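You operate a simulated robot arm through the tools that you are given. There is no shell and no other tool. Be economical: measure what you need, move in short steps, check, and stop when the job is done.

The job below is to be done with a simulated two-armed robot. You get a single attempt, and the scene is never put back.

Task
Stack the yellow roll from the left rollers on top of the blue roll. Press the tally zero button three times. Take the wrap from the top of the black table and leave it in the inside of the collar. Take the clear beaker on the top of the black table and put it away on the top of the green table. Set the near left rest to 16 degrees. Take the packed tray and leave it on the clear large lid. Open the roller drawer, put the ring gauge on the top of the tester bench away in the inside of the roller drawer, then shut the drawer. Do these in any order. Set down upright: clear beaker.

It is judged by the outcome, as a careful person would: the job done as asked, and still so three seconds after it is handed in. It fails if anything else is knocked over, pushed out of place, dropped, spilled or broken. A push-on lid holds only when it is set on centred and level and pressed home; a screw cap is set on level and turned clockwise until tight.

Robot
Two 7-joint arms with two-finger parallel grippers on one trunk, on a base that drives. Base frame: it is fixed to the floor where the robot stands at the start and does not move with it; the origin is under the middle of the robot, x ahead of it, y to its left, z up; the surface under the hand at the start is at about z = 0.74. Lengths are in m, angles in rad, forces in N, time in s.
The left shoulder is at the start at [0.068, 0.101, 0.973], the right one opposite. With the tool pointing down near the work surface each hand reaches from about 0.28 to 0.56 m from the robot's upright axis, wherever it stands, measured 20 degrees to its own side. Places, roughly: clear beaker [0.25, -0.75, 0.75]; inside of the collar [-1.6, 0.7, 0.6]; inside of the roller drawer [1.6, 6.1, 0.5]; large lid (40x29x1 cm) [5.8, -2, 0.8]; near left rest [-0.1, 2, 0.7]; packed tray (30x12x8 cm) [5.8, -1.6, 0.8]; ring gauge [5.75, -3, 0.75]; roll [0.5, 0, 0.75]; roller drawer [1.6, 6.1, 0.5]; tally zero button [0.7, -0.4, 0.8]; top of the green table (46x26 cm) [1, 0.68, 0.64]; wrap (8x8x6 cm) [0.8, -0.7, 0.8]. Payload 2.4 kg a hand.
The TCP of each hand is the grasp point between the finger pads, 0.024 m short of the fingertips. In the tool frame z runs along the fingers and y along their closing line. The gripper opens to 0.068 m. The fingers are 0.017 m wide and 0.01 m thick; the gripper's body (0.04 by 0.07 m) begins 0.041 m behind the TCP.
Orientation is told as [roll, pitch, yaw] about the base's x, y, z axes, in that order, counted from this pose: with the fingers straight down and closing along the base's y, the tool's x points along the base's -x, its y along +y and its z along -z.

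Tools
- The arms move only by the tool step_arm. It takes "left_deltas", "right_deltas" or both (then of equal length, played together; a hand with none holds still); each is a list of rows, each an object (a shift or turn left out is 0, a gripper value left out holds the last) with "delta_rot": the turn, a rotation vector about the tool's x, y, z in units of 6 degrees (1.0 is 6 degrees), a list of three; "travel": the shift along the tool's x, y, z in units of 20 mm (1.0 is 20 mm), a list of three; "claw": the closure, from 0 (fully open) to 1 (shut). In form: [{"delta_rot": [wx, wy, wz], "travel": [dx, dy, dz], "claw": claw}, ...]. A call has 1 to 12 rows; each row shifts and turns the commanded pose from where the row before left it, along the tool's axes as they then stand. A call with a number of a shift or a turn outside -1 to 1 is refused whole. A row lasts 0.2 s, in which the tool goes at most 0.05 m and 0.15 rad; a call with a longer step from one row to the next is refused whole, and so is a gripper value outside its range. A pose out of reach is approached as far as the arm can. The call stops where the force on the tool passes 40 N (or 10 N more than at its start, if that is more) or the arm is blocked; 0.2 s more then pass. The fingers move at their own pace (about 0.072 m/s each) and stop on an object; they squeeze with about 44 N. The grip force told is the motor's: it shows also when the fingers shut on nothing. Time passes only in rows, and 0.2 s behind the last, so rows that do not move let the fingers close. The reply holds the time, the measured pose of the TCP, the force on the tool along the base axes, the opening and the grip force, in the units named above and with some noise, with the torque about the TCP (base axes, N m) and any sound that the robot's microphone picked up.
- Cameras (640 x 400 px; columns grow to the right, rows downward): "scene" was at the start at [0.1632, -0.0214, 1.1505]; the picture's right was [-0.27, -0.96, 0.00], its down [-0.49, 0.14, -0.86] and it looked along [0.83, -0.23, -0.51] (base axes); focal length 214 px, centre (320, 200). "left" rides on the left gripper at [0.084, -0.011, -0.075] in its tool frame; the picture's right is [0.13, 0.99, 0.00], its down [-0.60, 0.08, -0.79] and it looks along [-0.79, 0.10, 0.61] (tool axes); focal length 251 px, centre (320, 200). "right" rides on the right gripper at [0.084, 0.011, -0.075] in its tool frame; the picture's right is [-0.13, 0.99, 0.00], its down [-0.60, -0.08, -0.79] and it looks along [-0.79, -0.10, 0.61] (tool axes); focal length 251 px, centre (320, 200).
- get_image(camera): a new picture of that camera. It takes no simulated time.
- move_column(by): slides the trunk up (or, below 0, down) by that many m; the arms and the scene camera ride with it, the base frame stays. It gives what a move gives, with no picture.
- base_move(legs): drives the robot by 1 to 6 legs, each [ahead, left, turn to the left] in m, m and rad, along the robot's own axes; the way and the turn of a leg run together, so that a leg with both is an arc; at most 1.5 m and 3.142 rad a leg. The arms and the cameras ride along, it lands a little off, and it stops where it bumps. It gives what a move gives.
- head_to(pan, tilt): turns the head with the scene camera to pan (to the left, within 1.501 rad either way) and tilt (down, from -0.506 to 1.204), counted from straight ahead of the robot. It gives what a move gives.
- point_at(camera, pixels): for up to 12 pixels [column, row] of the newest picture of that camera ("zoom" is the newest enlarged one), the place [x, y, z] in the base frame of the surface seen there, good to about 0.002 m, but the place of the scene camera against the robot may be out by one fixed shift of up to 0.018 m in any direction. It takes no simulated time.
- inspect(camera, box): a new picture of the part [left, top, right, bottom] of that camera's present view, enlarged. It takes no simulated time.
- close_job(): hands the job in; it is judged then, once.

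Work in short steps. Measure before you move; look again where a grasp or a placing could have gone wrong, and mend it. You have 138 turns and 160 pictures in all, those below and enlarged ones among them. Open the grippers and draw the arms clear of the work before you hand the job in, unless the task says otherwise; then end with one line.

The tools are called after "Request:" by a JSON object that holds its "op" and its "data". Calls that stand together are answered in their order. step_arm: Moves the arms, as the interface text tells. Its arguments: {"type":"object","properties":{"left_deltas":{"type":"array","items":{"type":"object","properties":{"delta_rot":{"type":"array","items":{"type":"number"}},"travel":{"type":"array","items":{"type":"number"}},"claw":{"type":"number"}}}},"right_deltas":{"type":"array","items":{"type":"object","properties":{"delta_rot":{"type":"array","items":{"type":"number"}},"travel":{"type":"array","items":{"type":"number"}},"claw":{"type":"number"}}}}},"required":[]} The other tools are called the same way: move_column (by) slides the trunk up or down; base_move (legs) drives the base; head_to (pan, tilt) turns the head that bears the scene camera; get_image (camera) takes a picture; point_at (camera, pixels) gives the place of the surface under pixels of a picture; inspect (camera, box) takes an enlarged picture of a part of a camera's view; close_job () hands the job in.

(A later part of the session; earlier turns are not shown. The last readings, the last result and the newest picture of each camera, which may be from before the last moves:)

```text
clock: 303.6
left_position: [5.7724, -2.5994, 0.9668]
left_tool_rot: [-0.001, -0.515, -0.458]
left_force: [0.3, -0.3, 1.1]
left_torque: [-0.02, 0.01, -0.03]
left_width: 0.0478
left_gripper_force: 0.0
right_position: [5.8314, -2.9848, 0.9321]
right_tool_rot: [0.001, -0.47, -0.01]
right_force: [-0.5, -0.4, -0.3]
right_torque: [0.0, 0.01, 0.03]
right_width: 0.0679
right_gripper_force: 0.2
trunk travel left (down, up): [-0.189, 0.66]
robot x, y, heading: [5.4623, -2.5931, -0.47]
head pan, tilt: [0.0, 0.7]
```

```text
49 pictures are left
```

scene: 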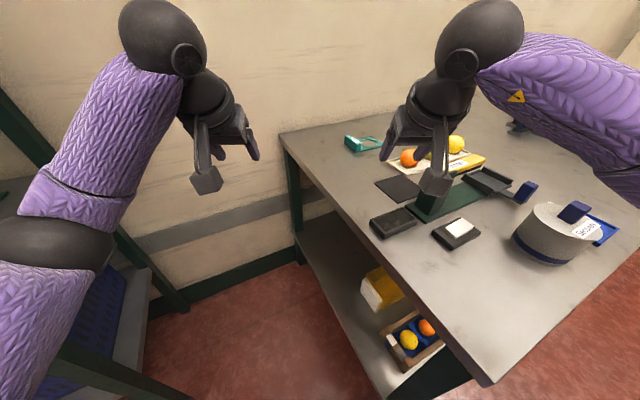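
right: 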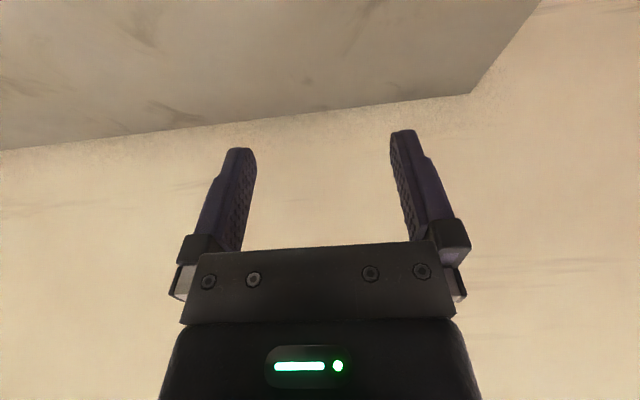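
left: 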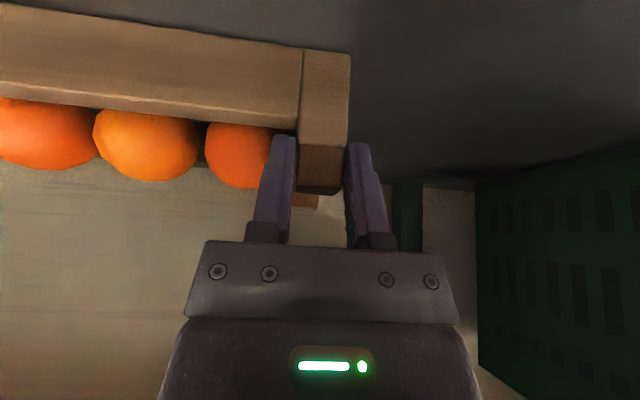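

Now well placed; pulling the right hand back over the block and rotating it upright.

Request:
{"op": "step_arm", "data": {"right_deltas": [{"travel": [0.92, -0.37, -0.47]}, {"travel": [0.92, -0.37, -0.47]}, {"travel": [0.92, -0.37, -0.47]}, {"delta_rot": [0, 0.9, 0]}, {"delta_rot": [0, 0.9, 0]}, {"delta_rot": [0, 0.9, 0]}, {"delta_rot": [0, 0.9, 0]}, {"delta_rot": [0, 0.9, 0]}, {}]}}

Request:
{"op": "get_image", "data": {"camera": "right"}}

```text
clock: 305.6
left_position: [5.7707, -2.5999, 0.9669]
left_tool_rot: [0.001, -0.516, -0.458]
left_force: [0.4, -0.1, -0.3]
left_torque: [-0.02, 0.0, 0.01]
left_width: 0.0474
left_gripper_force: 0.1
right_position: [5.7499, -2.9979, 0.9022]
right_tool_rot: [0.0, -0.139, -0.012]
right_force: [-0.1, 0.5, -0.5]
right_torque: [0.01, -0.01, 0.0]
right_width: 0.068
right_gripper_force: 0.0
right hand out of reach, approached as far as the arm can: row 3, 4, 6
trunk travel left (down, up): [-0.189, 0.66]
robot x, y, heading: [5.4593, -2.5895, -0.462]
head pan, tilt: [0.0, 0.7]
```

```text
48 pictures are left
```

right: 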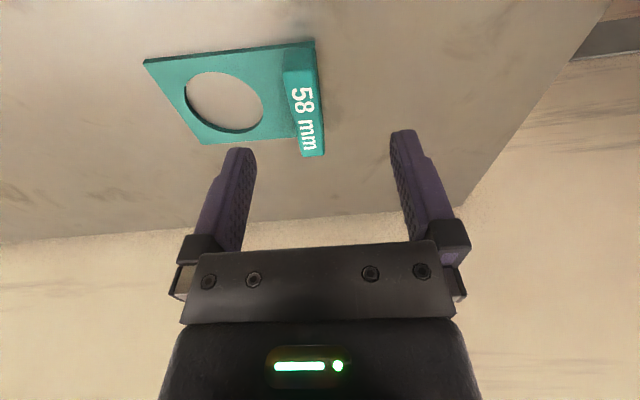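

Measuring the block now.

Request:
{"op": "point_at", "data": {"camera": "right", "pixels": [[288, 75], [316, 75], [302, 55], [310, 150], [300, 110], [322, 110], [305, 95], [312, 120], [295, 135], [330, 100], [270, 60]]}}

```text
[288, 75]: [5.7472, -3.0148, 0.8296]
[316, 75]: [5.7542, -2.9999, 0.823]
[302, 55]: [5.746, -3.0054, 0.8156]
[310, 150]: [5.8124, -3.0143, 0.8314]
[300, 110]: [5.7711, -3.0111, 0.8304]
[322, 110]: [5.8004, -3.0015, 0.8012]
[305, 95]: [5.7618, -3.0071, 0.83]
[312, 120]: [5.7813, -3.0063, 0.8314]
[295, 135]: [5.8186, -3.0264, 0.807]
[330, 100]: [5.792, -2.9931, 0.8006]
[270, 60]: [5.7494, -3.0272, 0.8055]
```

Block centre (5.78,-3.008), top 0.831, plate top 0.806. Descending to TCP z 0.836, closing.

Request:
{"op": "step_arm", "data": {"right_deltas": [{"travel": [-0.78, -0.5, 0]}, {"travel": [0, 0, 1]}, {"travel": [0, 0, 1]}, {"travel": [0, 0, 1]}, {"travel": [0, 0, 0.42]}, {"claw": 1}, {"claw": 1}, {"claw": 1}, {"claw": 1}]}}

Request:
{"op": "get_image", "data": {"camera": "right"}}

```text
clock: 307.6
left_position: [5.7718, -2.6001, 0.9677]
left_tool_rot: [0.0, -0.515, -0.457]
left_force: [0.5, 0.4, -0.4]
left_torque: [-0.01, 0.01, -0.02]
left_width: 0.0474
left_gripper_force: 0.0
right_position: [5.7562, -2.9965, 0.8348]
right_tool_rot: [0.0, -0.093, -0.01]
right_force: [-0.8, 0.7, 0.1]
right_torque: [-0.01, -0.01, 0.02]
right_width: 0.0191
right_gripper_force: 36.6
right hand out of reach, approached as far as the arm can: row 1
trunk travel left (down, up): [-0.189, 0.66]
robot x, y, heading: [5.4581, -2.5939, -0.464]
head pan, tilt: [0.0, 0.7]
```

```text
47 pictures are left
```

right: 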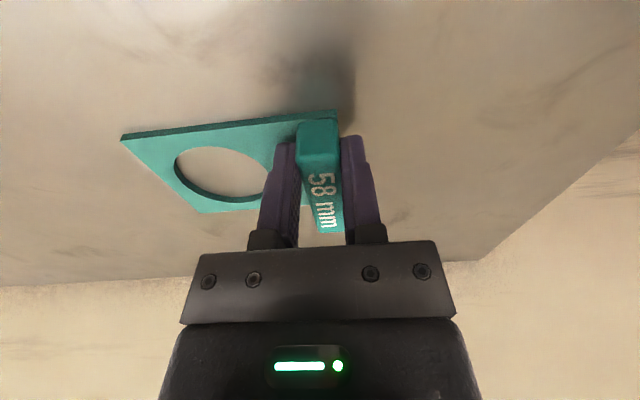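

Gripped at 19 mm. Lifting 0.14 m.

Request:
{"op": "step_arm", "data": {"right_deltas": [{"travel": [0, 0, -0.3]}, {"travel": [0, 0, -0.7]}, {"travel": [0, 0, -1]}, {"travel": [0, 0, -1]}, {"travel": [0, 0, -1]}, {"travel": [0, 0, -1]}, {"travel": [0, 0, -1]}, {"travel": [0, 0, -1]}]}}

Request:
{"op": "get_image", "data": {"camera": "right"}}

```text
clock: 309.4
left_position: [5.7711, -2.5999, 0.9671]
left_tool_rot: [0.0, -0.514, -0.457]
left_force: [0.8, 0.6, -0.3]
left_torque: [0.03, -0.01, -0.01]
left_width: 0.0475
left_gripper_force: 0.1
right_position: [5.7458, -2.9963, 0.9244]
right_tool_rot: [0.002, -0.095, -0.014]
right_force: [0.4, 0.4, 0.2]
right_torque: [0.01, 0.02, 0.03]
right_width: 0.0193
right_gripper_force: 37.0
right hand out of reach, approached as far as the arm can: row 4, 7, 8
trunk travel left (down, up): [-0.189, 0.66]
robot x, y, heading: [5.4594, -2.5924, -0.466]
head pan, tilt: [0.0, 0.7]
```

```text
46 pictures are left
```

right: 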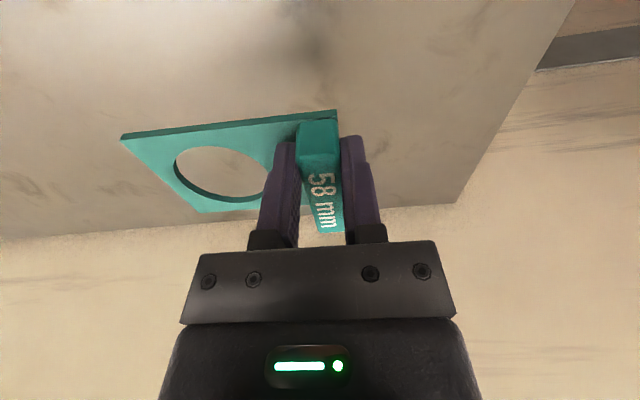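

Ring gauge held. Raising the column 0.15 m to clear the bench items, then reversing out of the gap and turning to face +y.

Request:
{"op": "move_column", "data": {"by": 0.15}}

Request:
{"op": "base_move", "data": {"legs": [[-0.09, -0.005, 0], [-0.25, -0.115, 0], [-0.33, -0.168, 0], [0, 0, 2.03]]}}

Request:
{"op": "head_to", "data": {"pan": 0.0, "tilt": 0.25}}

Request:
{"op": "get_image", "data": {"camera": "scene"}}

Request:
{"op": "head_to", "data": {"pan": 0.8, "tilt": 0.25}}

Request:
{"op": "get_image", "data": {"camera": "scene"}}

```text
clock: 311.1
left_position: [5.7718, -2.5994, 1.1167]
left_tool_rot: [0.001, -0.514, -0.455]
left_force: [0.2, -0.2, 0.4]
left_torque: [0.0, 0.02, 0.01]
left_width: 0.0477
left_gripper_force: 0.1
right_position: [5.7282, -2.9853, 1.1112]
right_tool_rot: [-0.039, -0.18, -0.006]
right_force: [0.0, 0.3, -0.5]
right_torque: [-0.01, 0.0, 0.02]
right_width: 0.0191
right_gripper_force: 37.0
trunk travel left (down, up): [-0.339, 0.51]
robot x, y, heading: [5.4595, -2.5938, -0.463]
head pan, tilt: [0.0, 0.7]
```

```text
clock: 320.6
left_position: [4.5942, -2.2749, 1.1177]
left_tool_rot: [0.0, -0.514, 1.595]
left_force: [0.6, -0.2, 0.6]
left_torque: [0.0, -0.02, -0.02]
left_width: 0.0477
left_gripper_force: 0.0
right_position: [4.957, -2.1345, 1.1096]
right_tool_rot: [-0.041, -0.18, 2.044]
right_force: [-0.5, 0.1, -0.2]
right_torque: [-0.03, -0.07, -0.02]
right_width: 0.0191
right_gripper_force: 36.9
trunk travel left (down, up): [-0.339, 0.51]
robot x, y, heading: [4.7312, -2.5519, 1.589]
head pan, tilt: [0.0, 0.7]
```

```text
clock: 321.5
left_position: [4.5945, -2.2748, 1.1166]
left_tool_rot: [0.001, -0.516, 1.596]
left_force: [-0.1, -0.9, -0.2]
left_torque: [0.01, -0.02, 0.02]
left_width: 0.0477
left_gripper_force: 0.0
right_position: [4.955, -2.1344, 1.1114]
right_tool_rot: [-0.04, -0.18, 2.045]
right_force: [1.4, 0.0, 0.1]
right_torque: [0.02, 0.01, 0.01]
right_width: 0.019
right_gripper_force: 36.7
trunk travel left (down, up): [-0.339, 0.51]
robot x, y, heading: [4.7307, -2.554, 1.585]
head pan, tilt: [0.0, 0.25]
```

```text
45 pictures are left
```

scene: 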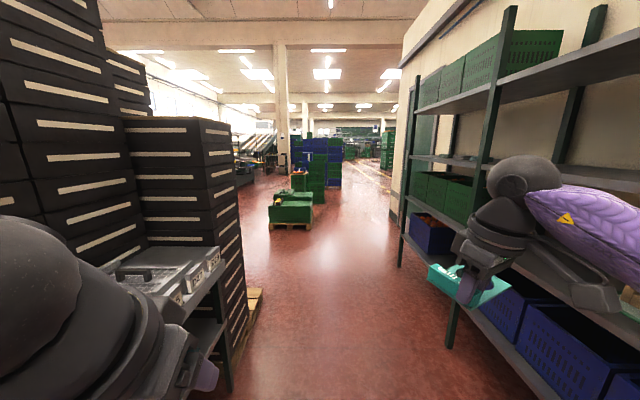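

```text
clock: 322.6
left_position: [4.5953, -2.274, 1.1165]
left_tool_rot: [0.001, -0.514, 1.597]
left_force: [-0.9, 0.0, 0.1]
left_torque: [-0.02, 0.01, -0.01]
left_width: 0.0475
left_gripper_force: 0.1
right_position: [4.9558, -2.1337, 1.1115]
right_tool_rot: [-0.041, -0.181, 2.046]
right_force: [-0.5, 0.6, -0.6]
right_torque: [0.0, -0.02, 0.0]
right_width: 0.0191
right_gripper_force: 36.4
trunk travel left (down, up): [-0.339, 0.51]
robot x, y, heading: [4.7324, -2.5555, 1.588]
head pan, tilt: [0.799, 0.25]
```

```text
44 pictures are left
```

scene: 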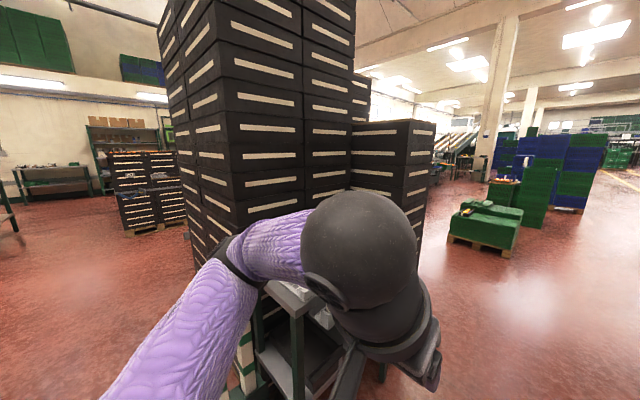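

A corridor runs +y between the black stack and the shelf. Measuring it.

Request:
{"op": "head_to", "data": {"pan": 0.15, "tilt": 0.3}}

Request:
{"op": "get_image", "data": {"camera": "scene"}}

Request:
{"op": "point_at", "data": {"camera": "scene", "pixels": [[290, 270], [300, 280], [270, 330], [320, 215], [345, 215], [300, 225], [250, 280], [400, 240], [340, 195], [270, 195], [290, 185]]}}

```text
clock: 323.7
left_position: [4.5941, -2.2748, 1.1169]
left_tool_rot: [0.001, -0.515, 1.595]
left_force: [-0.8, 0.2, 0.0]
left_torque: [0.0, 0.02, 0.01]
left_width: 0.0477
left_gripper_force: 0.0
right_position: [4.9566, -2.1345, 1.1105]
right_tool_rot: [-0.041, -0.18, 2.047]
right_force: [-0.5, 0.7, -0.9]
right_torque: [0.02, 0.01, 0.02]
right_width: 0.0192
right_gripper_force: 37.2
trunk travel left (down, up): [-0.339, 0.51]
robot x, y, heading: [4.7292, -2.551, 1.591]
head pan, tilt: [0.15, 0.3]
```

```text
43 pictures are left
```

scene: 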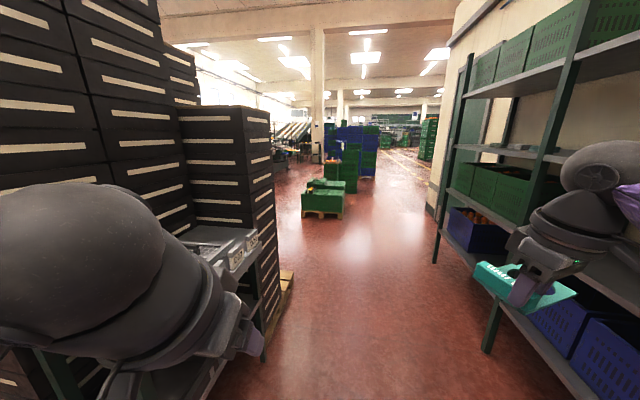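

```text
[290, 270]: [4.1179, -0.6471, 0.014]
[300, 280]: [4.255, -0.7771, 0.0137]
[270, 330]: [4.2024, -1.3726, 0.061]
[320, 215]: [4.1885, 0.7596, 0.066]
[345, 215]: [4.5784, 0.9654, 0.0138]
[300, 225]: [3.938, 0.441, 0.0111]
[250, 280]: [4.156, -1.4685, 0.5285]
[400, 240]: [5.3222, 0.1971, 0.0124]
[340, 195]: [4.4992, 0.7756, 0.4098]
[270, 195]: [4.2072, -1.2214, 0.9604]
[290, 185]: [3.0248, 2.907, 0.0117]
```

Corridor clear at x≈4.85; turning the corner between the stack (y<-0.65) and the green pallet (y>0.76). Driving.

Request:
{"op": "base_move", "data": {"legs": [[1.5, -0.1, -0.018], [1.05, 0, 0], [0, 1.45, 0], [1.4, 0, 0]]}}

Request:
{"op": "head_to", "data": {"pan": 0.3, "tilt": 0.2}}

Request:
{"op": "get_image", "data": {"camera": "scene"}}

```text
refused: leg 1 is longer than a leg can be; nothing moved
```

```text
clock: 324.4
left_position: [4.5941, -2.2739, 1.1167]
left_tool_rot: [0.0, -0.516, 1.595]
left_force: [-0.2, -0.2, -0.2]
left_torque: [0.0, 0.01, 0.0]
left_width: 0.0475
left_gripper_force: 0.1
right_position: [4.9548, -2.133, 1.1104]
right_tool_rot: [-0.04, -0.178, 2.045]
right_force: [-0.1, 0.1, 0.2]
right_torque: [-0.01, 0.06, 0.01]
right_width: 0.0191
right_gripper_force: 36.5
trunk travel left (down, up): [-0.339, 0.51]
robot x, y, heading: [4.7334, -2.556, 1.588]
head pan, tilt: [0.3, 0.201]
```

```text
42 pictures are left
```

scene: 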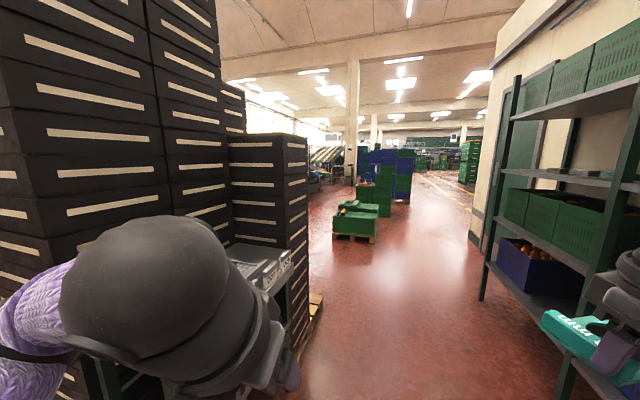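

Leg length limit; redoing with shorter legs.

Request:
{"op": "base_move", "data": {"legs": [[1.4, -0.1, -0.018], [1.15, 0, 0], [0, 1.45, 0], [1.4, 0, 0]]}}

Request:
{"op": "head_to", "data": {"pan": 0.35, "tilt": 0.2}}

Request:
{"op": "get_image", "data": {"camera": "scene"}}

```text
clock: 350.1
left_position: [3.3378, 1.731, 1.1162]
left_tool_rot: [0.0, -0.515, 1.556]
left_force: [0.0, -0.1, -0.2]
left_torque: [0.02, 0.0, -0.02]
left_width: 0.0477
left_gripper_force: 0.1
right_position: [3.7023, 1.8557, 1.1108]
right_tool_rot: [-0.04, -0.179, 2.005]
right_force: [0.3, -0.8, -1.1]
right_torque: [-0.01, 0.0, 0.01]
right_width: 0.019
right_gripper_force: 37.0
trunk travel left (down, up): [-0.339, 0.51]
robot x, y, heading: [3.4624, 1.4479, 1.548]
head pan, tilt: [0.3, 0.201]
```

```text
clock: 350.8
left_position: [3.337, 1.7298, 1.1164]
left_tool_rot: [-0.001, -0.515, 1.556]
left_force: [-0.1, 0.4, 0.2]
left_torque: [0.0, 0.06, -0.02]
left_width: 0.0478
left_gripper_force: 0.0
right_position: [3.7027, 1.8566, 1.1103]
right_tool_rot: [-0.041, -0.179, 2.005]
right_force: [-0.7, 0.3, -0.7]
right_torque: [-0.01, 0.0, 0.0]
right_width: 0.019
right_gripper_force: 37.0
trunk travel left (down, up): [-0.339, 0.51]
robot x, y, heading: [3.4627, 1.4453, 1.552]
head pan, tilt: [0.351, 0.201]
```

```text
41 pictures are left
```

scene: 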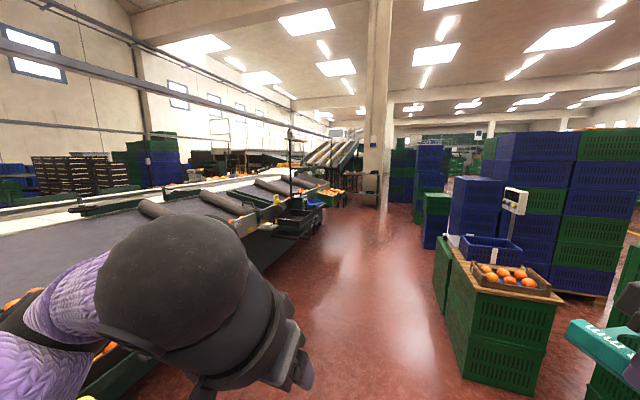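

Aisle continues. Measuring its sides and the far machinery near (1.6,6.1).

Request:
{"op": "point_at", "data": {"camera": "scene", "pixels": [[465, 375], [440, 330], [300, 238], [270, 262], [225, 330], [428, 245], [365, 205], [350, 200], [330, 195], [375, 185], [345, 185], [370, 260]]}}

Request:
{"op": "inspect", "data": {"camera": "scene", "box": [220, 130, 440, 260]}}

```text
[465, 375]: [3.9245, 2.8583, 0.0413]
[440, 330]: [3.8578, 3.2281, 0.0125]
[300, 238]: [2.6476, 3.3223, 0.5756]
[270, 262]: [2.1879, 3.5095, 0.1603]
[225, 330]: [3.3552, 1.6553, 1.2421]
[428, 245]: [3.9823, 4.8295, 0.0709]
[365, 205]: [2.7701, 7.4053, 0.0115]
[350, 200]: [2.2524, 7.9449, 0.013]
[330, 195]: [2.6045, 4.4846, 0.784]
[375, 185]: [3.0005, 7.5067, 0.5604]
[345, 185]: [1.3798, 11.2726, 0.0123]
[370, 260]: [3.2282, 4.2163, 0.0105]
```

```text
2.91 times, centred on (330, 195) of scene
```

zoom: 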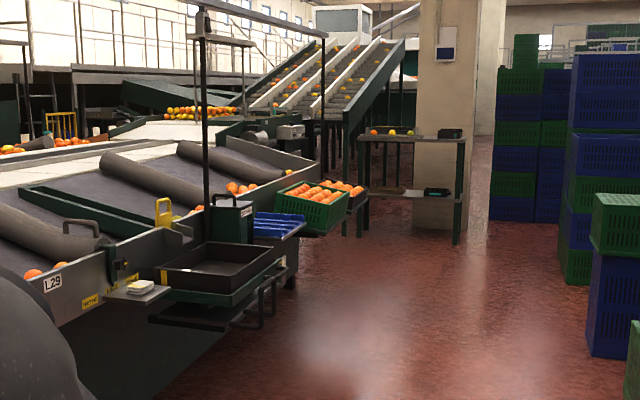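

Driving up the aisle at x≈3.25 and looking left ahead.

Request:
{"op": "base_move", "data": {"legs": [[0.3, 0.2, 0.02], [1.45, 0, 0], [1.45, 0, 0]]}}

Request:
{"op": "head_to", "data": {"pan": 0.75, "tilt": 0.3}}

Request:
{"op": "get_image", "data": {"camera": "scene"}}

```text
clock: 366.3
left_position: [3.0688, 4.8353, 1.116]
left_tool_rot: [-0.001, -0.515, 1.629]
left_force: [-0.1, 0.3, 0.2]
left_torque: [-0.02, 0.05, -0.02]
left_width: 0.0475
left_gripper_force: 0.0
right_position: [3.4251, 4.987, 1.1113]
right_tool_rot: [-0.041, -0.18, 2.077]
right_force: [0.3, -0.1, -0.7]
right_torque: [0.0, -0.01, 0.01]
right_width: 0.0192
right_gripper_force: 37.0
trunk travel left (down, up): [-0.339, 0.51]
robot x, y, heading: [3.2175, 4.5589, 1.621]
head pan, tilt: [0.351, 0.201]
```

```text
clock: 367.2
left_position: [3.0675, 4.8348, 1.1173]
left_tool_rot: [0.001, -0.514, 1.628]
left_force: [0.3, 0.0, -0.2]
left_torque: [-0.03, -0.01, -0.02]
left_width: 0.0478
left_gripper_force: 0.2
right_position: [3.4259, 4.9856, 1.1098]
right_tool_rot: [-0.039, -0.179, 2.077]
right_force: [0.0, 0.3, 0.2]
right_torque: [-0.01, 0.02, -0.01]
right_width: 0.0189
right_gripper_force: 36.9
trunk travel left (down, up): [-0.339, 0.51]
robot x, y, heading: [3.2161, 4.561, 1.617]
head pan, tilt: [0.75, 0.3]
```

```text
39 pictures are left
```

scene: 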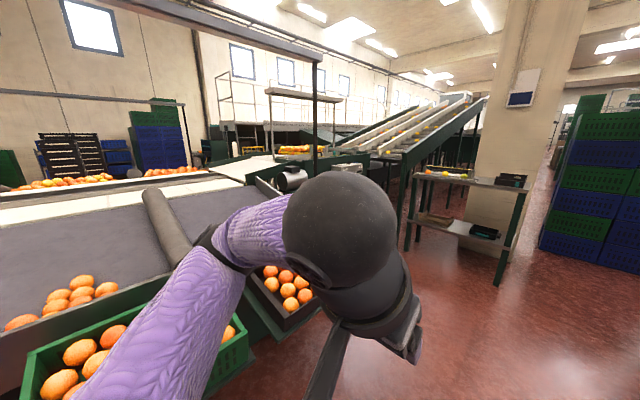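

The drawer lies straight behind my elbow. Measuring the table by the pillar and the crates for the turn-in.

Request:
{"op": "point_at", "data": {"camera": "scene", "pixels": [[497, 283], [407, 248], [300, 310], [250, 360], [420, 215], [415, 260], [440, 300], [395, 160], [345, 165], [290, 180]]}}

Request:
{"op": "base_move", "data": {"legs": [[0.9, 0, 0.0]]}}

Request:
{"op": "head_to", "data": {"pan": 1.3, "tilt": 0.4}}

Request:
{"op": "get_image", "data": {"camera": "scene"}}

```text
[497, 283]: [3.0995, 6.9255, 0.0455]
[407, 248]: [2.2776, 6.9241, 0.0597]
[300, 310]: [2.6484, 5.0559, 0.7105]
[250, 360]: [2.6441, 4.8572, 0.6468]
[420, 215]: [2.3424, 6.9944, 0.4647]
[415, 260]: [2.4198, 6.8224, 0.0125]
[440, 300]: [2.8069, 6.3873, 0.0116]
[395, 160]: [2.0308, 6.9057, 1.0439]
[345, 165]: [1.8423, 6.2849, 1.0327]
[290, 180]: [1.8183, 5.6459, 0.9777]
```

```text
clock: 372.1
left_position: [3.0319, 5.7779, 1.1171]
left_tool_rot: [0.0, -0.515, 1.614]
left_force: [-0.6, 0.5, -0.2]
left_torque: [0.02, 0.02, 0.01]
left_width: 0.0475
left_gripper_force: 0.1
right_position: [3.3913, 5.9258, 1.1101]
right_tool_rot: [-0.038, -0.18, 2.063]
right_force: [-0.6, -0.4, -0.8]
right_torque: [-0.04, 0.01, -0.01]
right_width: 0.0191
right_gripper_force: 36.3
trunk travel left (down, up): [-0.339, 0.51]
robot x, y, heading: [3.173, 5.5004, 1.607]
head pan, tilt: [0.75, 0.3]
```

```text
clock: 373.1
left_position: [3.0327, 5.778, 1.1164]
left_tool_rot: [0.001, -0.516, 1.613]
left_force: [-0.1, -0.2, 0.4]
left_torque: [0.0, 0.02, -0.03]
left_width: 0.0474
left_gripper_force: 0.1
right_position: [3.3916, 5.9241, 1.1116]
right_tool_rot: [-0.039, -0.18, 2.062]
right_force: [0.0, 0.0, -0.5]
right_torque: [-0.03, -0.02, -0.02]
right_width: 0.0191
right_gripper_force: 37.0
trunk travel left (down, up): [-0.339, 0.51]
robot x, y, heading: [3.1749, 5.4998, 1.607]
head pan, tilt: [1.3, 0.4]
```

```text
38 pictures are left
```

scene: 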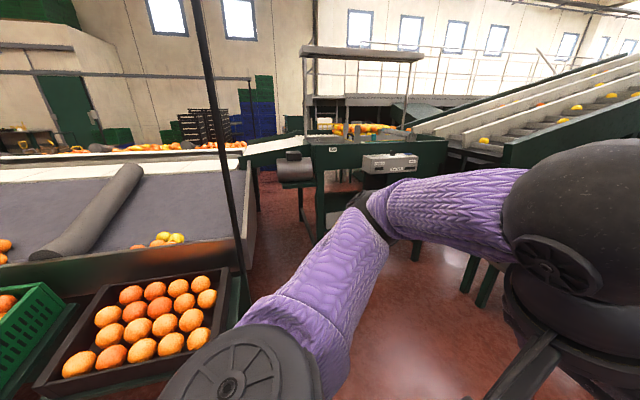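

A green roller machine with a white box lies around (1.8,6.2). Turning to face -x and moving opposite it.

Request:
{"op": "base_move", "data": {"legs": [[0.3, 0, 0], [0, 0, 1.53], [0.3, -0.3, 0]]}}

Request:
{"op": "head_to", "data": {"pan": 0.0, "tilt": 0.5}}

Request:
{"op": "get_image", "data": {"camera": "scene"}}

```text
clock: 381.0
left_position: [2.5975, 5.9897, 1.1166]
left_tool_rot: [0.001, -0.513, 3.114]
left_force: [0.1, -0.4, 0.2]
left_torque: [-0.02, -0.03, 0.01]
left_width: 0.0477
left_gripper_force: 0.0
right_position: [2.4773, 6.3585, 1.1112]
right_tool_rot: [-0.04, -0.179, -2.72]
right_force: [-1.3, -0.3, -0.5]
right_torque: [0.05, 0.02, -0.01]
right_width: 0.0187
right_gripper_force: 37.1
trunk travel left (down, up): [-0.339, 0.51]
robot x, y, heading: [2.8797, 6.111, 3.106]
head pan, tilt: [1.3, 0.4]
```

```text
clock: 382.4
left_position: [2.5969, 5.9895, 1.1182]
left_tool_rot: [-0.001, -0.516, 3.114]
left_force: [0.8, 0.1, -0.2]
left_torque: [-0.02, -0.04, 0.02]
left_width: 0.0475
left_gripper_force: 0.1
right_position: [2.4751, 6.3576, 1.1109]
right_tool_rot: [-0.039, -0.181, -2.722]
right_force: [-0.8, 0.0, -0.2]
right_torque: [0.0, 0.0, 0.01]
right_width: 0.0191
right_gripper_force: 36.6
trunk travel left (down, up): [-0.339, 0.51]
robot x, y, heading: [2.8825, 6.1115, 3.105]
head pan, tilt: [0.0, 0.499]
```

```text
37 pictures are left
```

scene: 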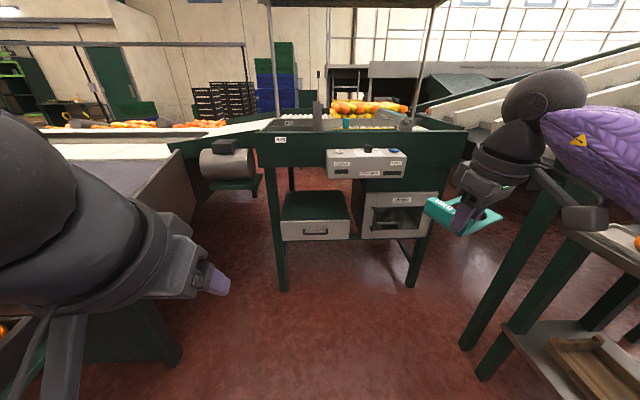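

The drawer with a handle is at (315,232). Zooming and measuring.

Request:
{"op": "inspect", "data": {"camera": "scene", "box": [265, 180, 445, 300]}}

Request:
{"op": "point_at", "data": {"camera": "scene", "pixels": [[284, 232], [348, 232], [315, 222], [315, 240], [304, 233], [327, 232], [315, 234], [315, 210], [330, 172], [365, 182], [283, 285], [412, 280]]}}

```text
3.33 times, centred on (355, 240) of scene
```

zoom: 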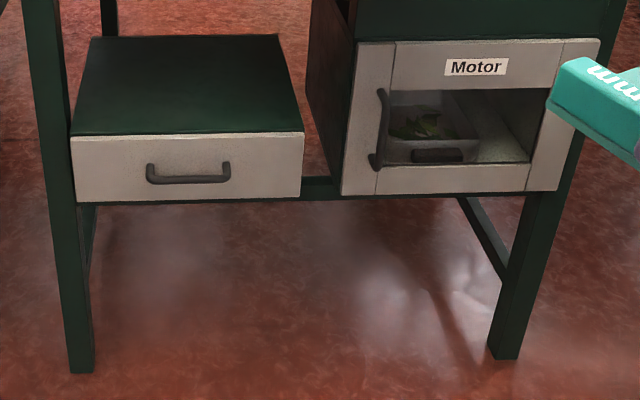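

```text
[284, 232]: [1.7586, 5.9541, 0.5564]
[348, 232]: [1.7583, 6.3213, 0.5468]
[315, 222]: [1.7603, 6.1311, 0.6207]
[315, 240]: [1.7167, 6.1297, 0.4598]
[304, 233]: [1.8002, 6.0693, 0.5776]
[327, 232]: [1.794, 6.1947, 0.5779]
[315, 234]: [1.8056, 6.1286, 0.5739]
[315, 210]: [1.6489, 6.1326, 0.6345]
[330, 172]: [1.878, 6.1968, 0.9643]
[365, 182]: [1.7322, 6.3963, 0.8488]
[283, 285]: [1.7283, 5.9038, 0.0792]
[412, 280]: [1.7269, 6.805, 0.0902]
```

Drawer front x≈1.758; handle bar at x≈1.803, y 6.07–6.195, z≈0.562. Lowering the column 0.3 m, driving up, and steepening the left hand to 15° tilt for hooking.

Request:
{"op": "move_column", "data": {"by": -0.3}}

Request:
{"op": "step_arm", "data": {"left_deltas": [{"delta_rot": [0, 0.81, 0], "claw": 1}, {"delta_rot": [0, 0.81, 0]}, {"delta_rot": [0, 0.81, 0]}], "right_deltas": [{"travel": [1, 0, 0]}, {"travel": [1, 0, 0]}, {"travel": [1, 0, 0]}]}}

Request:
{"op": "base_move", "data": {"legs": [[0, -0.12, 0.035], [0.5, 0, 0]]}}

Request:
{"op": "get_image", "data": {"camera": "left"}}

Request:
{"op": "get_image", "data": {"camera": "scene"}}

```text
clock: 385.4
left_position: [2.5646, 5.9912, 0.7811]
left_tool_rot: [0.001, -0.364, 3.114]
left_force: [0.0, -0.5, -0.9]
left_torque: [0.02, -0.01, -0.04]
left_width: 0.0478
left_gripper_force: 0.1
right_position: [2.476, 6.3572, 0.8112]
right_tool_rot: [-0.042, -0.181, -2.72]
right_force: [0.0, 0.6, -0.3]
right_torque: [-0.01, 0.02, -0.02]
right_width: 0.019
right_gripper_force: 36.2
trunk travel left (down, up): [-0.039, 0.81]
robot x, y, heading: [2.8835, 6.1107, 3.105]
head pan, tilt: [0.0, 0.499]
```

```text
clock: 386.2
left_position: [2.5645, 5.9898, 0.7801]
left_tool_rot: [0.002, -0.109, 3.114]
left_force: [0.5, 0.5, 0.4]
left_torque: [0.0, 0.01, 0.04]
left_width: 0.0
left_gripper_force: 23.4
right_position: [2.529, 6.3839, 0.801]
right_tool_rot: [-0.04, -0.18, -2.721]
right_force: [0.3, 0.2, -0.3]
right_torque: [-0.03, -0.04, 0.01]
right_width: 0.0192
right_gripper_force: 36.0
trunk travel left (down, up): [-0.039, 0.81]
robot x, y, heading: [2.8812, 6.1121, 3.108]
head pan, tilt: [0.0, 0.499]
```

```text
clock: 389.9
left_position: [2.0859, 6.0973, 0.7805]
left_tool_rot: [0.001, -0.108, -3.138]
left_force: [-0.5, 0.7, -0.6]
left_torque: [0.01, 0.01, 0.02]
left_width: 0.0002
left_gripper_force: 23.5
right_position: [2.0367, 6.4886, 0.8003]
right_tool_rot: [-0.04, -0.179, -2.691]
right_force: [-0.4, 0.0, -0.4]
right_torque: [-0.01, -0.02, -0.01]
right_width: 0.0193
right_gripper_force: 37.0
trunk travel left (down, up): [-0.039, 0.81]
robot x, y, heading: [2.3996, 6.2276, 3.136]
head pan, tilt: [0.0, 0.499]
```

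```text
35 pictures are left
```

left: 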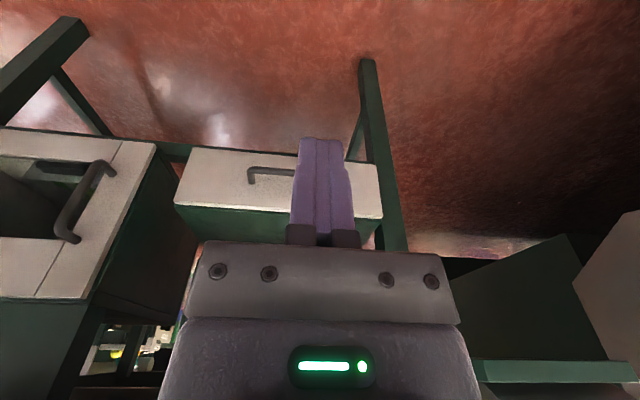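

```text
34 pictures are left
```

scene: 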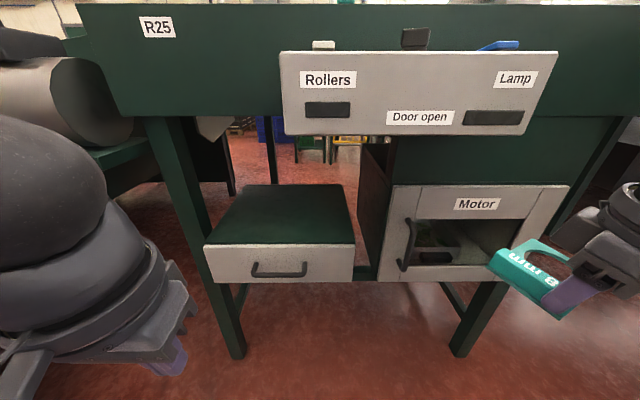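

Measuring the handle with the left camera.

Request:
{"op": "point_at", "data": {"camera": "left", "pixels": [[250, 176], [265, 170], [280, 170], [272, 168], [272, 173], [225, 170], [225, 195], [225, 205], [185, 180], [350, 180], [380, 190]]}}

Request:
{"op": "inspect", "data": {"camera": "left", "box": [170, 130, 410, 250]}}

```text
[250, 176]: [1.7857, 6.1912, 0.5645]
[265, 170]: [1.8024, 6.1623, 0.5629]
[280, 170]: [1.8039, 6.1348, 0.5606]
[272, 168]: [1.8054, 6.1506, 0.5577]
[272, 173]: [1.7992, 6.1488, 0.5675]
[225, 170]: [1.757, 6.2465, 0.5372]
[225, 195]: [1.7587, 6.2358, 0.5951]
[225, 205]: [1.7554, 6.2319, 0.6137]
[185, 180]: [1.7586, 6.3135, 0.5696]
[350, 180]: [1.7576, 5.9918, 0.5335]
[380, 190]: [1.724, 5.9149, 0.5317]
```

```text
2.67 times, centred on (290, 190) of left
```

zoom: 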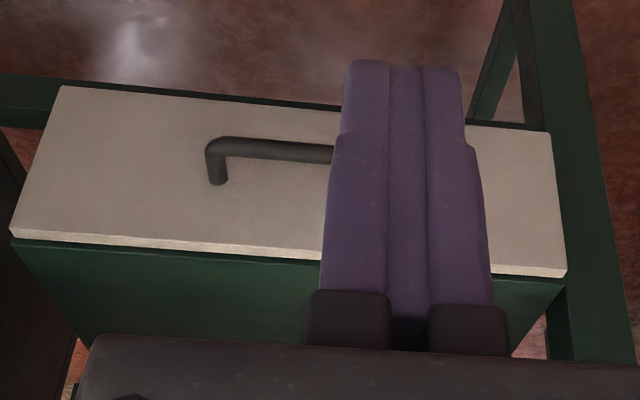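

Bar centre x 1.803, z 0.562; gap behind it 1.758–1.797. Driving 0.12 m ahead and bringing the fingertips above the gap.

Request:
{"op": "base_move", "data": {"legs": [[0.12, 0, 0]]}}

Request:
{"op": "step_arm", "data": {"left_deltas": [{"travel": [-0.85, -0.183, 0.828]}, {"travel": [-0.85, -0.183, 0.828]}, {"travel": [-0.85, -0.183, 0.828]}, {"travel": [-0.85, -0.183, 0.828]}, {"travel": [-0.85, -0.183, 0.828]}, {"travel": [-0.85, -0.183, 0.828]}, {"travel": [-0.85, -0.183, 0.828]}, {"travel": [-0.85, -0.183, 0.828]}, {"travel": [-0.85, -0.183, 0.828]}]}}

Request:
{"op": "get_image", "data": {"camera": "left"}}

```text
clock: 391.2
left_position: [1.9647, 6.0978, 0.7825]
left_tool_rot: [0.002, -0.108, -3.139]
left_force: [-0.3, -0.3, -1.0]
left_torque: [-0.03, 0.01, 0.02]
left_width: 0.0
left_gripper_force: 23.4
right_position: [1.9157, 6.4901, 0.8021]
right_tool_rot: [-0.04, -0.181, -2.689]
right_force: [-0.3, 0.5, -1.1]
right_torque: [-0.03, -0.06, 0.01]
right_width: 0.0188
right_gripper_force: 36.8
trunk travel left (down, up): [-0.039, 0.81]
robot x, y, heading: [2.2789, 6.2314, 3.136]
head pan, tilt: [0.0, 0.499]
```

```text
clock: 393.2
left_position: [1.7939, 6.1287, 0.6503]
left_tool_rot: [0.003, -0.108, -3.138]
left_force: [-0.6, 0.1, 0.9]
left_torque: [0.0, -0.01, 0.0]
left_width: 0.0004
left_gripper_force: 23.3
right_position: [1.9146, 6.49, 0.8007]
right_tool_rot: [-0.039, -0.18, -2.689]
right_force: [0.5, 0.3, -0.9]
right_torque: [-0.03, 0.01, 0.02]
right_width: 0.0188
right_gripper_force: 37.2
trunk travel left (down, up): [-0.039, 0.81]
robot x, y, heading: [2.2813, 6.2284, 3.141]
head pan, tilt: [0.0, 0.499]
```

```text
32 pictures are left
```

left: 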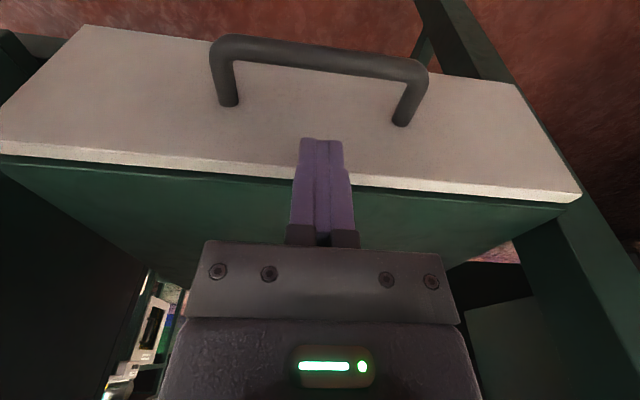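

Shifting 11 mm back into the gap, descending so the fingertips go behind the bar, then pulling by driving back.

Request:
{"op": "step_arm", "data": {"left_deltas": [{"travel": [-0.55, 0, 0]}, {"travel": [0.11, 0, 1]}, {"travel": [0.11, 0, 1]}, {"travel": [0.11, 0, 1]}, {"travel": [0.11, 0, 1]}, {}]}}

Request:
{"op": "base_move", "data": {"legs": [[-0.1, 0, 0]]}}

Request:
{"op": "get_image", "data": {"camera": "scene"}}

```text
clock: 394.6
left_position: [1.7841, 6.1294, 0.5704]
left_tool_rot: [0.001, -0.113, -3.137]
left_force: [-1.1, -1.9, 17.4]
left_torque: [0.36, 0.35, 0.05]
left_width: 0.0
left_gripper_force: 23.3
right_position: [1.9159, 6.4894, 0.8016]
right_tool_rot: [-0.042, -0.182, -2.688]
right_force: [1.0, 0.3, -0.3]
right_torque: [0.02, -0.04, 0.02]
right_width: 0.0188
right_gripper_force: 37.0
trunk travel left (down, up): [-0.039, 0.81]
robot x, y, heading: [2.276, 6.224, 3.138]
head pan, tilt: [0.0, 0.499]
```

```text
clock: 395.7
left_position: [1.8871, 6.1305, 0.5718]
left_tool_rot: [0.001, -0.112, -3.139]
left_force: [0.9, 1.0, 28.2]
left_torque: [0.4, 0.72, -0.07]
left_width: 0.0001
left_gripper_force: 24.2
right_position: [2.0199, 6.4895, 0.8017]
right_tool_rot: [-0.042, -0.183, -2.689]
right_force: [0.6, 0.0, -0.3]
right_torque: [-0.02, -0.03, 0.01]
right_width: 0.019
right_gripper_force: 36.8
trunk travel left (down, up): [-0.039, 0.81]
robot x, y, heading: [2.3813, 6.2288, 3.139]
head pan, tilt: [0.0, 0.499]
```

```text
31 pictures are left
```

scene: 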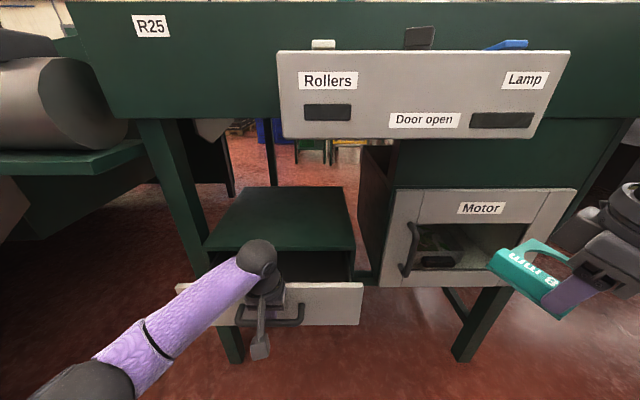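

Drawer is opening (front ~0.1 m out), though my gripper body presses on the front's top edge. Raising 4 mm and pulling 0.13 m more.

Request:
{"op": "step_arm", "data": {"left_deltas": [{"travel": [0, 0, -0.2]}, {}]}}

Request:
{"op": "base_move", "data": {"legs": [[-0.13, 0, 0]]}}

Request:
{"op": "get_image", "data": {"camera": "scene"}}

```text
clock: 396.3
left_position: [1.8886, 6.1295, 0.573]
left_tool_rot: [0.001, -0.107, -3.139]
left_force: [-0.9, -0.2, 0.5]
left_torque: [-0.03, 0.01, -0.01]
left_width: 0.0001
left_gripper_force: 23.4
right_position: [2.0188, 6.4904, 0.8027]
right_tool_rot: [-0.039, -0.179, -2.689]
right_force: [0.4, -0.3, 0.1]
right_torque: [0.04, 0.02, 0.0]
right_width: 0.019
right_gripper_force: 36.8
trunk travel left (down, up): [-0.039, 0.81]
robot x, y, heading: [2.3803, 6.2288, 3.139]
head pan, tilt: [0.0, 0.499]
```

```text
clock: 397.6
left_position: [2.016, 6.1259, 0.5744]
left_tool_rot: [0.0, -0.109, -3.13]
left_force: [-0.5, -0.6, 0.1]
left_torque: [0.01, -0.02, -0.02]
left_width: 0.0001
left_gripper_force: 23.6
right_position: [2.1449, 6.4877, 0.8008]
right_tool_rot: [-0.041, -0.179, -2.683]
right_force: [-0.5, 0.2, -0.6]
right_torque: [0.03, -0.04, 0.04]
right_width: 0.019
right_gripper_force: 36.7
trunk travel left (down, up): [-0.039, 0.81]
robot x, y, heading: [2.5115, 6.2291, -3.144]
head pan, tilt: [0.0, 0.499]
```

```text
30 pictures are left
```

scene: 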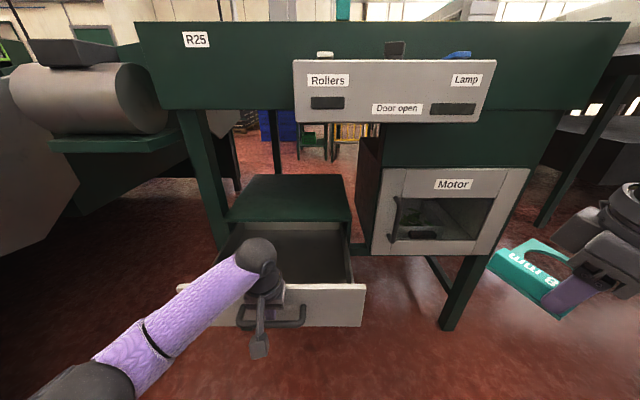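

Drawer is open ~0.23 m and empty. Raising the left hand clear and measuring the interior and the machine at left.

Request:
{"op": "step_arm", "data": {"left_deltas": [{"travel": [0, 0, -1]}, {"travel": [0, 0, -1]}, {"travel": [0, 0, -1]}, {"travel": [0.5, 0.3, -1]}, {"travel": [0.9, 0.5, -1]}, {"travel": [0.9, 0.5, -1]}, {"travel": [0.9, 0.5, -1]}, {"travel": [0.9, 0.5, -0.5]}, {"travel": [0.5, 0.5, 0]}]}}

Request:
{"op": "get_image", "data": {"camera": "scene"}}

Request:
{"op": "point_at", "data": {"camera": "scene", "pixels": [[300, 245], [320, 275], [280, 265], [350, 265], [240, 285], [330, 290], [20, 240], [60, 220], [120, 155], [190, 125], [30, 290], [80, 340]]}}

```text
clock: 399.6
left_position: [2.1259, 6.0713, 0.7133]
left_tool_rot: [0.0, -0.11, -3.132]
left_force: [0.0, 0.2, 0.2]
left_torque: [-0.01, -0.01, -0.02]
left_width: 0.0
left_gripper_force: 23.8
right_position: [2.1451, 6.4869, 0.8008]
right_tool_rot: [-0.039, -0.18, -2.682]
right_force: [-0.5, 0.7, -1.0]
right_torque: [-0.01, -0.03, -0.02]
right_width: 0.0186
right_gripper_force: 37.2
trunk travel left (down, up): [-0.039, 0.81]
robot x, y, heading: [2.5078, 6.2304, -3.14]
head pan, tilt: [0.0, 0.499]
```

```text
29 pictures are left
```

scene: 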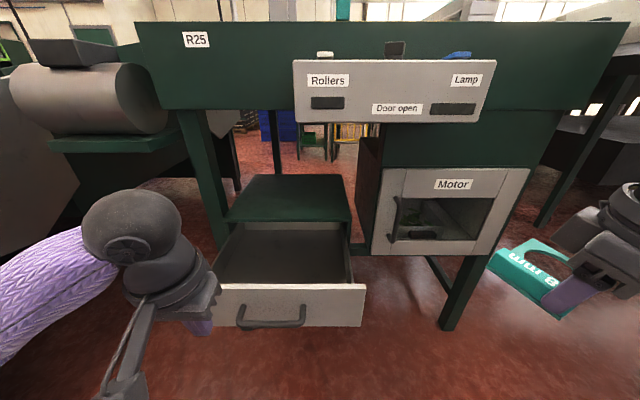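

```text
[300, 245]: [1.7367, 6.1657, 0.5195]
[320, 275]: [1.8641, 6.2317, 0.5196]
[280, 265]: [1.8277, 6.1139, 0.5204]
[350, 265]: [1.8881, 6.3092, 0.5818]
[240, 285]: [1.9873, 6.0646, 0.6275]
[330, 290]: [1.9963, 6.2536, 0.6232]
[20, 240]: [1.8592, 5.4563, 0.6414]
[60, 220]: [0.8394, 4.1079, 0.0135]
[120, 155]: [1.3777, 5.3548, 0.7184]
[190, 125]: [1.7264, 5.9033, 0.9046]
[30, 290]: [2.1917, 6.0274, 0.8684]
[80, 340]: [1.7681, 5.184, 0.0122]
```

Drawer interior: floor z≈0.507, x 1.70–1.98, y 5.96–6.31. Moving base left/ahead, levelling the right hand and bringing the ring over (1.87,6.12).

Request:
{"op": "base_move", "data": {"legs": [[0, 0.25, 0], [0.15, 0, 0]]}}

Request:
{"op": "step_arm", "data": {"right_deltas": [{"delta_rot": [-0.38, 0.83, 0]}, {"travel": [-0.81, 0.275, 0.3]}, {"travel": [-0.81, 0.275, 0.3]}, {"travel": [-0.81, 0.275, 0.3]}, {"travel": [-0.81, 0.275, 0.3]}, {"travel": [-0.81, 0.275, 0.3]}, {"travel": [-0.81, 0.275, 0.3]}, {"travel": [-0.81, 0.275, 0.3]}, {"travel": [-0.81, 0.275, 0.3]}, {"travel": [-0.81, 0.275, 0.3]}]}}

Request:
{"op": "get_image", "data": {"camera": "right"}}

Request:
{"op": "get_image", "data": {"camera": "scene"}}

```text
clock: 402.4
left_position: [1.9759, 5.8215, 0.7132]
left_tool_rot: [0.0, -0.111, -3.127]
left_force: [-1.3, -0.4, -0.8]
left_torque: [-0.03, 0.03, 0.01]
left_width: 0.0
left_gripper_force: 23.9
right_position: [1.9939, 6.2367, 0.8005]
right_tool_rot: [-0.04, -0.179, -2.676]
right_force: [-0.4, 0.0, 0.1]
right_torque: [0.02, 0.0, -0.01]
right_width: 0.0194
right_gripper_force: 37.2
trunk travel left (down, up): [-0.039, 0.81]
robot x, y, heading: [2.3605, 5.9815, -3.13]
head pan, tilt: [0.0, 0.499]
```

```text
clock: 404.6
left_position: [1.9774, 5.821, 0.7131]
left_tool_rot: [0.0, -0.11, -3.127]
left_force: [-0.7, -0.1, 0.0]
left_torque: [-0.01, 0.01, -0.03]
left_width: 0.0
left_gripper_force: 22.9
right_position: [1.88, 6.1225, 0.7636]
right_tool_rot: [-0.001, -0.095, -2.68]
right_force: [-0.7, -0.1, 0.4]
right_torque: [0.02, 0.01, -0.02]
right_width: 0.0191
right_gripper_force: 37.3
trunk travel left (down, up): [-0.039, 0.81]
robot x, y, heading: [2.355, 5.982, -3.131]
head pan, tilt: [0.0, 0.499]
```

```text
28 pictures are left
```

right: 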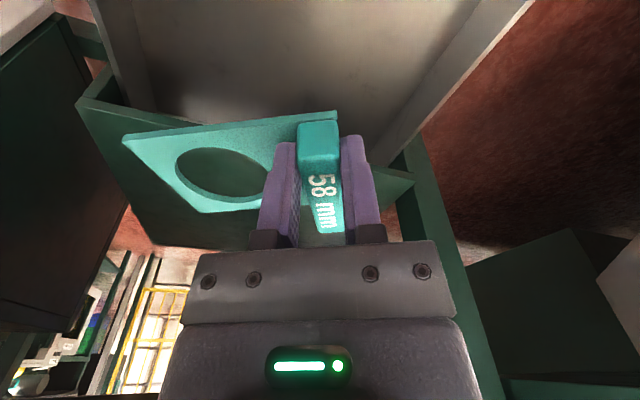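

```text
27 pictures are left
```

scene: 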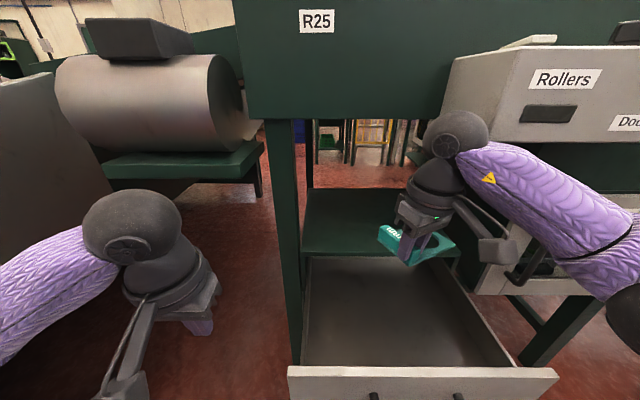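

Ring is over the drawer, ~2 cm clear of the cabinet. Descending straight 0.2 m, then final small steps.

Request:
{"op": "step_arm", "data": {"right_deltas": [{"travel": [0.093, 0, 1]}, {"travel": [0.093, 0, 1]}, {"travel": [0.093, 0, 1]}, {"travel": [0.093, 0, 1]}, {"travel": [0.093, 0, 1]}, {"travel": [0.093, 0, 1]}, {"travel": [0.093, 0, 1]}, {"travel": [0.093, 0, 1]}, {"travel": [0.093, 0, 1]}, {"travel": [0.05, 0, 0.6]}]}}

Request:
{"op": "get_image", "data": {"camera": "right"}}

Request:
{"op": "get_image", "data": {"camera": "scene"}}

```text
clock: 406.8
left_position: [1.9768, 5.8203, 0.7136]
left_tool_rot: [-0.001, -0.11, -3.127]
left_force: [-0.1, 0.0, 0.5]
left_torque: [0.0, 0.0, -0.01]
left_width: 0.0
left_gripper_force: 22.9
right_position: [1.8815, 6.1232, 0.5686]
right_tool_rot: [-0.001, -0.094, -2.679]
right_force: [-0.3, 0.0, -0.5]
right_torque: [-0.01, -0.01, 0.0]
right_width: 0.0188
right_gripper_force: 37.1
trunk travel left (down, up): [-0.039, 0.81]
robot x, y, heading: [2.3576, 5.9799, -3.133]
head pan, tilt: [0.0, 0.499]
```

```text
26 pictures are left
```

right: 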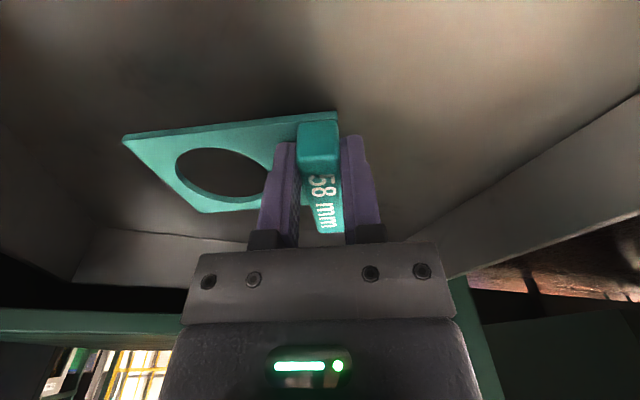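

```text
25 pictures are left
```

scene: 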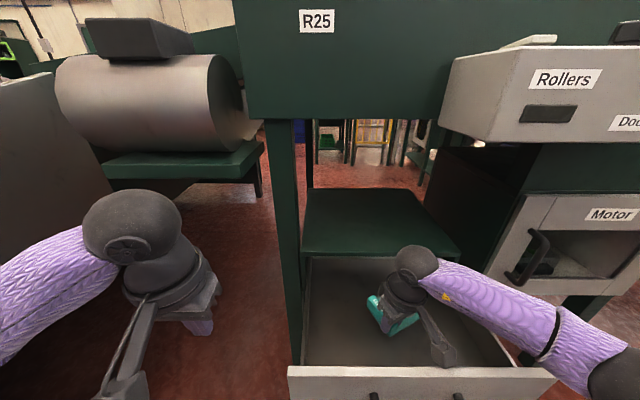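

Ring is inside the drawer. Lowering the last ~25 mm in small steps.

Request:
{"op": "step_arm", "data": {"right_deltas": [{"travel": [0.05, 0, 0.5]}, {"travel": [0.03, 0, 0.35]}, {"travel": [0.02, 0, 0.2]}, {"travel": [0.01, 0, 0.12]}, {"travel": [0, 0, 0.1]}]}}

```text
clock: 407.5
left_position: [1.977, 5.8214, 0.7147]
left_tool_rot: [0.001, -0.11, -3.128]
left_force: [-0.4, -0.8, 0.5]
left_torque: [-0.01, -0.02, 0.03]
left_width: 0.0
left_gripper_force: 23.7
right_position: [1.8803, 6.1246, 0.553]
right_tool_rot: [-0.001, -0.098, -2.68]
right_force: [-1.7, 0.0, 14.8]
right_torque: [0.28, -1.59, 0.06]
right_width: 0.019
right_gripper_force: 37.3
trunk travel left (down, up): [-0.039, 0.81]
robot x, y, heading: [2.3586, 5.9782, -3.137]
head pan, tilt: [0.0, 0.499]
stopped in row 3 (right hand): the force on the tool passed its limit at 46 N (the readings are from after the stop); the commanded pose is now the measured one
```

The torque shows my wrist camera touched the drawer front's rim, ring still ~1 cm above the floor. Raising slightly, moving 28 mm inward, then lowering.

Request:
{"op": "step_arm", "data": {"right_deltas": [{"travel": [0, 0, -0.4]}, {"travel": [-0.63, -0.31, 0]}, {"travel": [-0.63, -0.31, 0]}, {"travel": [0.04, 0, 0.4]}, {"travel": [0.03, 0, 0.3]}, {"travel": [0.01, 0, 0.12]}, {"travel": [0, 0, 0.08]}]}}

Request:
{"op": "get_image", "data": {"camera": "right"}}

```text
clock: 409.1
left_position: [1.9761, 5.8222, 0.7137]
left_tool_rot: [0.001, -0.11, -3.125]
left_force: [0.8, -0.5, -0.3]
left_torque: [0.01, -0.03, -0.02]
left_width: 0.0001
left_gripper_force: 23.2
right_position: [1.8538, 6.1253, 0.5447]
right_tool_rot: [0.0, -0.096, -2.682]
right_force: [-1.0, -0.5, -0.4]
right_torque: [0.02, 0.0, 0.0]
right_width: 0.0194
right_gripper_force: 36.7
trunk travel left (down, up): [-0.039, 0.81]
robot x, y, heading: [2.3587, 5.9822, -3.134]
head pan, tilt: [0.0, 0.499]
```

```text
24 pictures are left
```

right: 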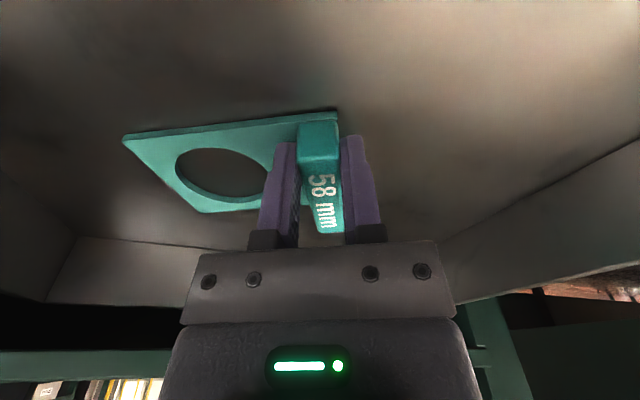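

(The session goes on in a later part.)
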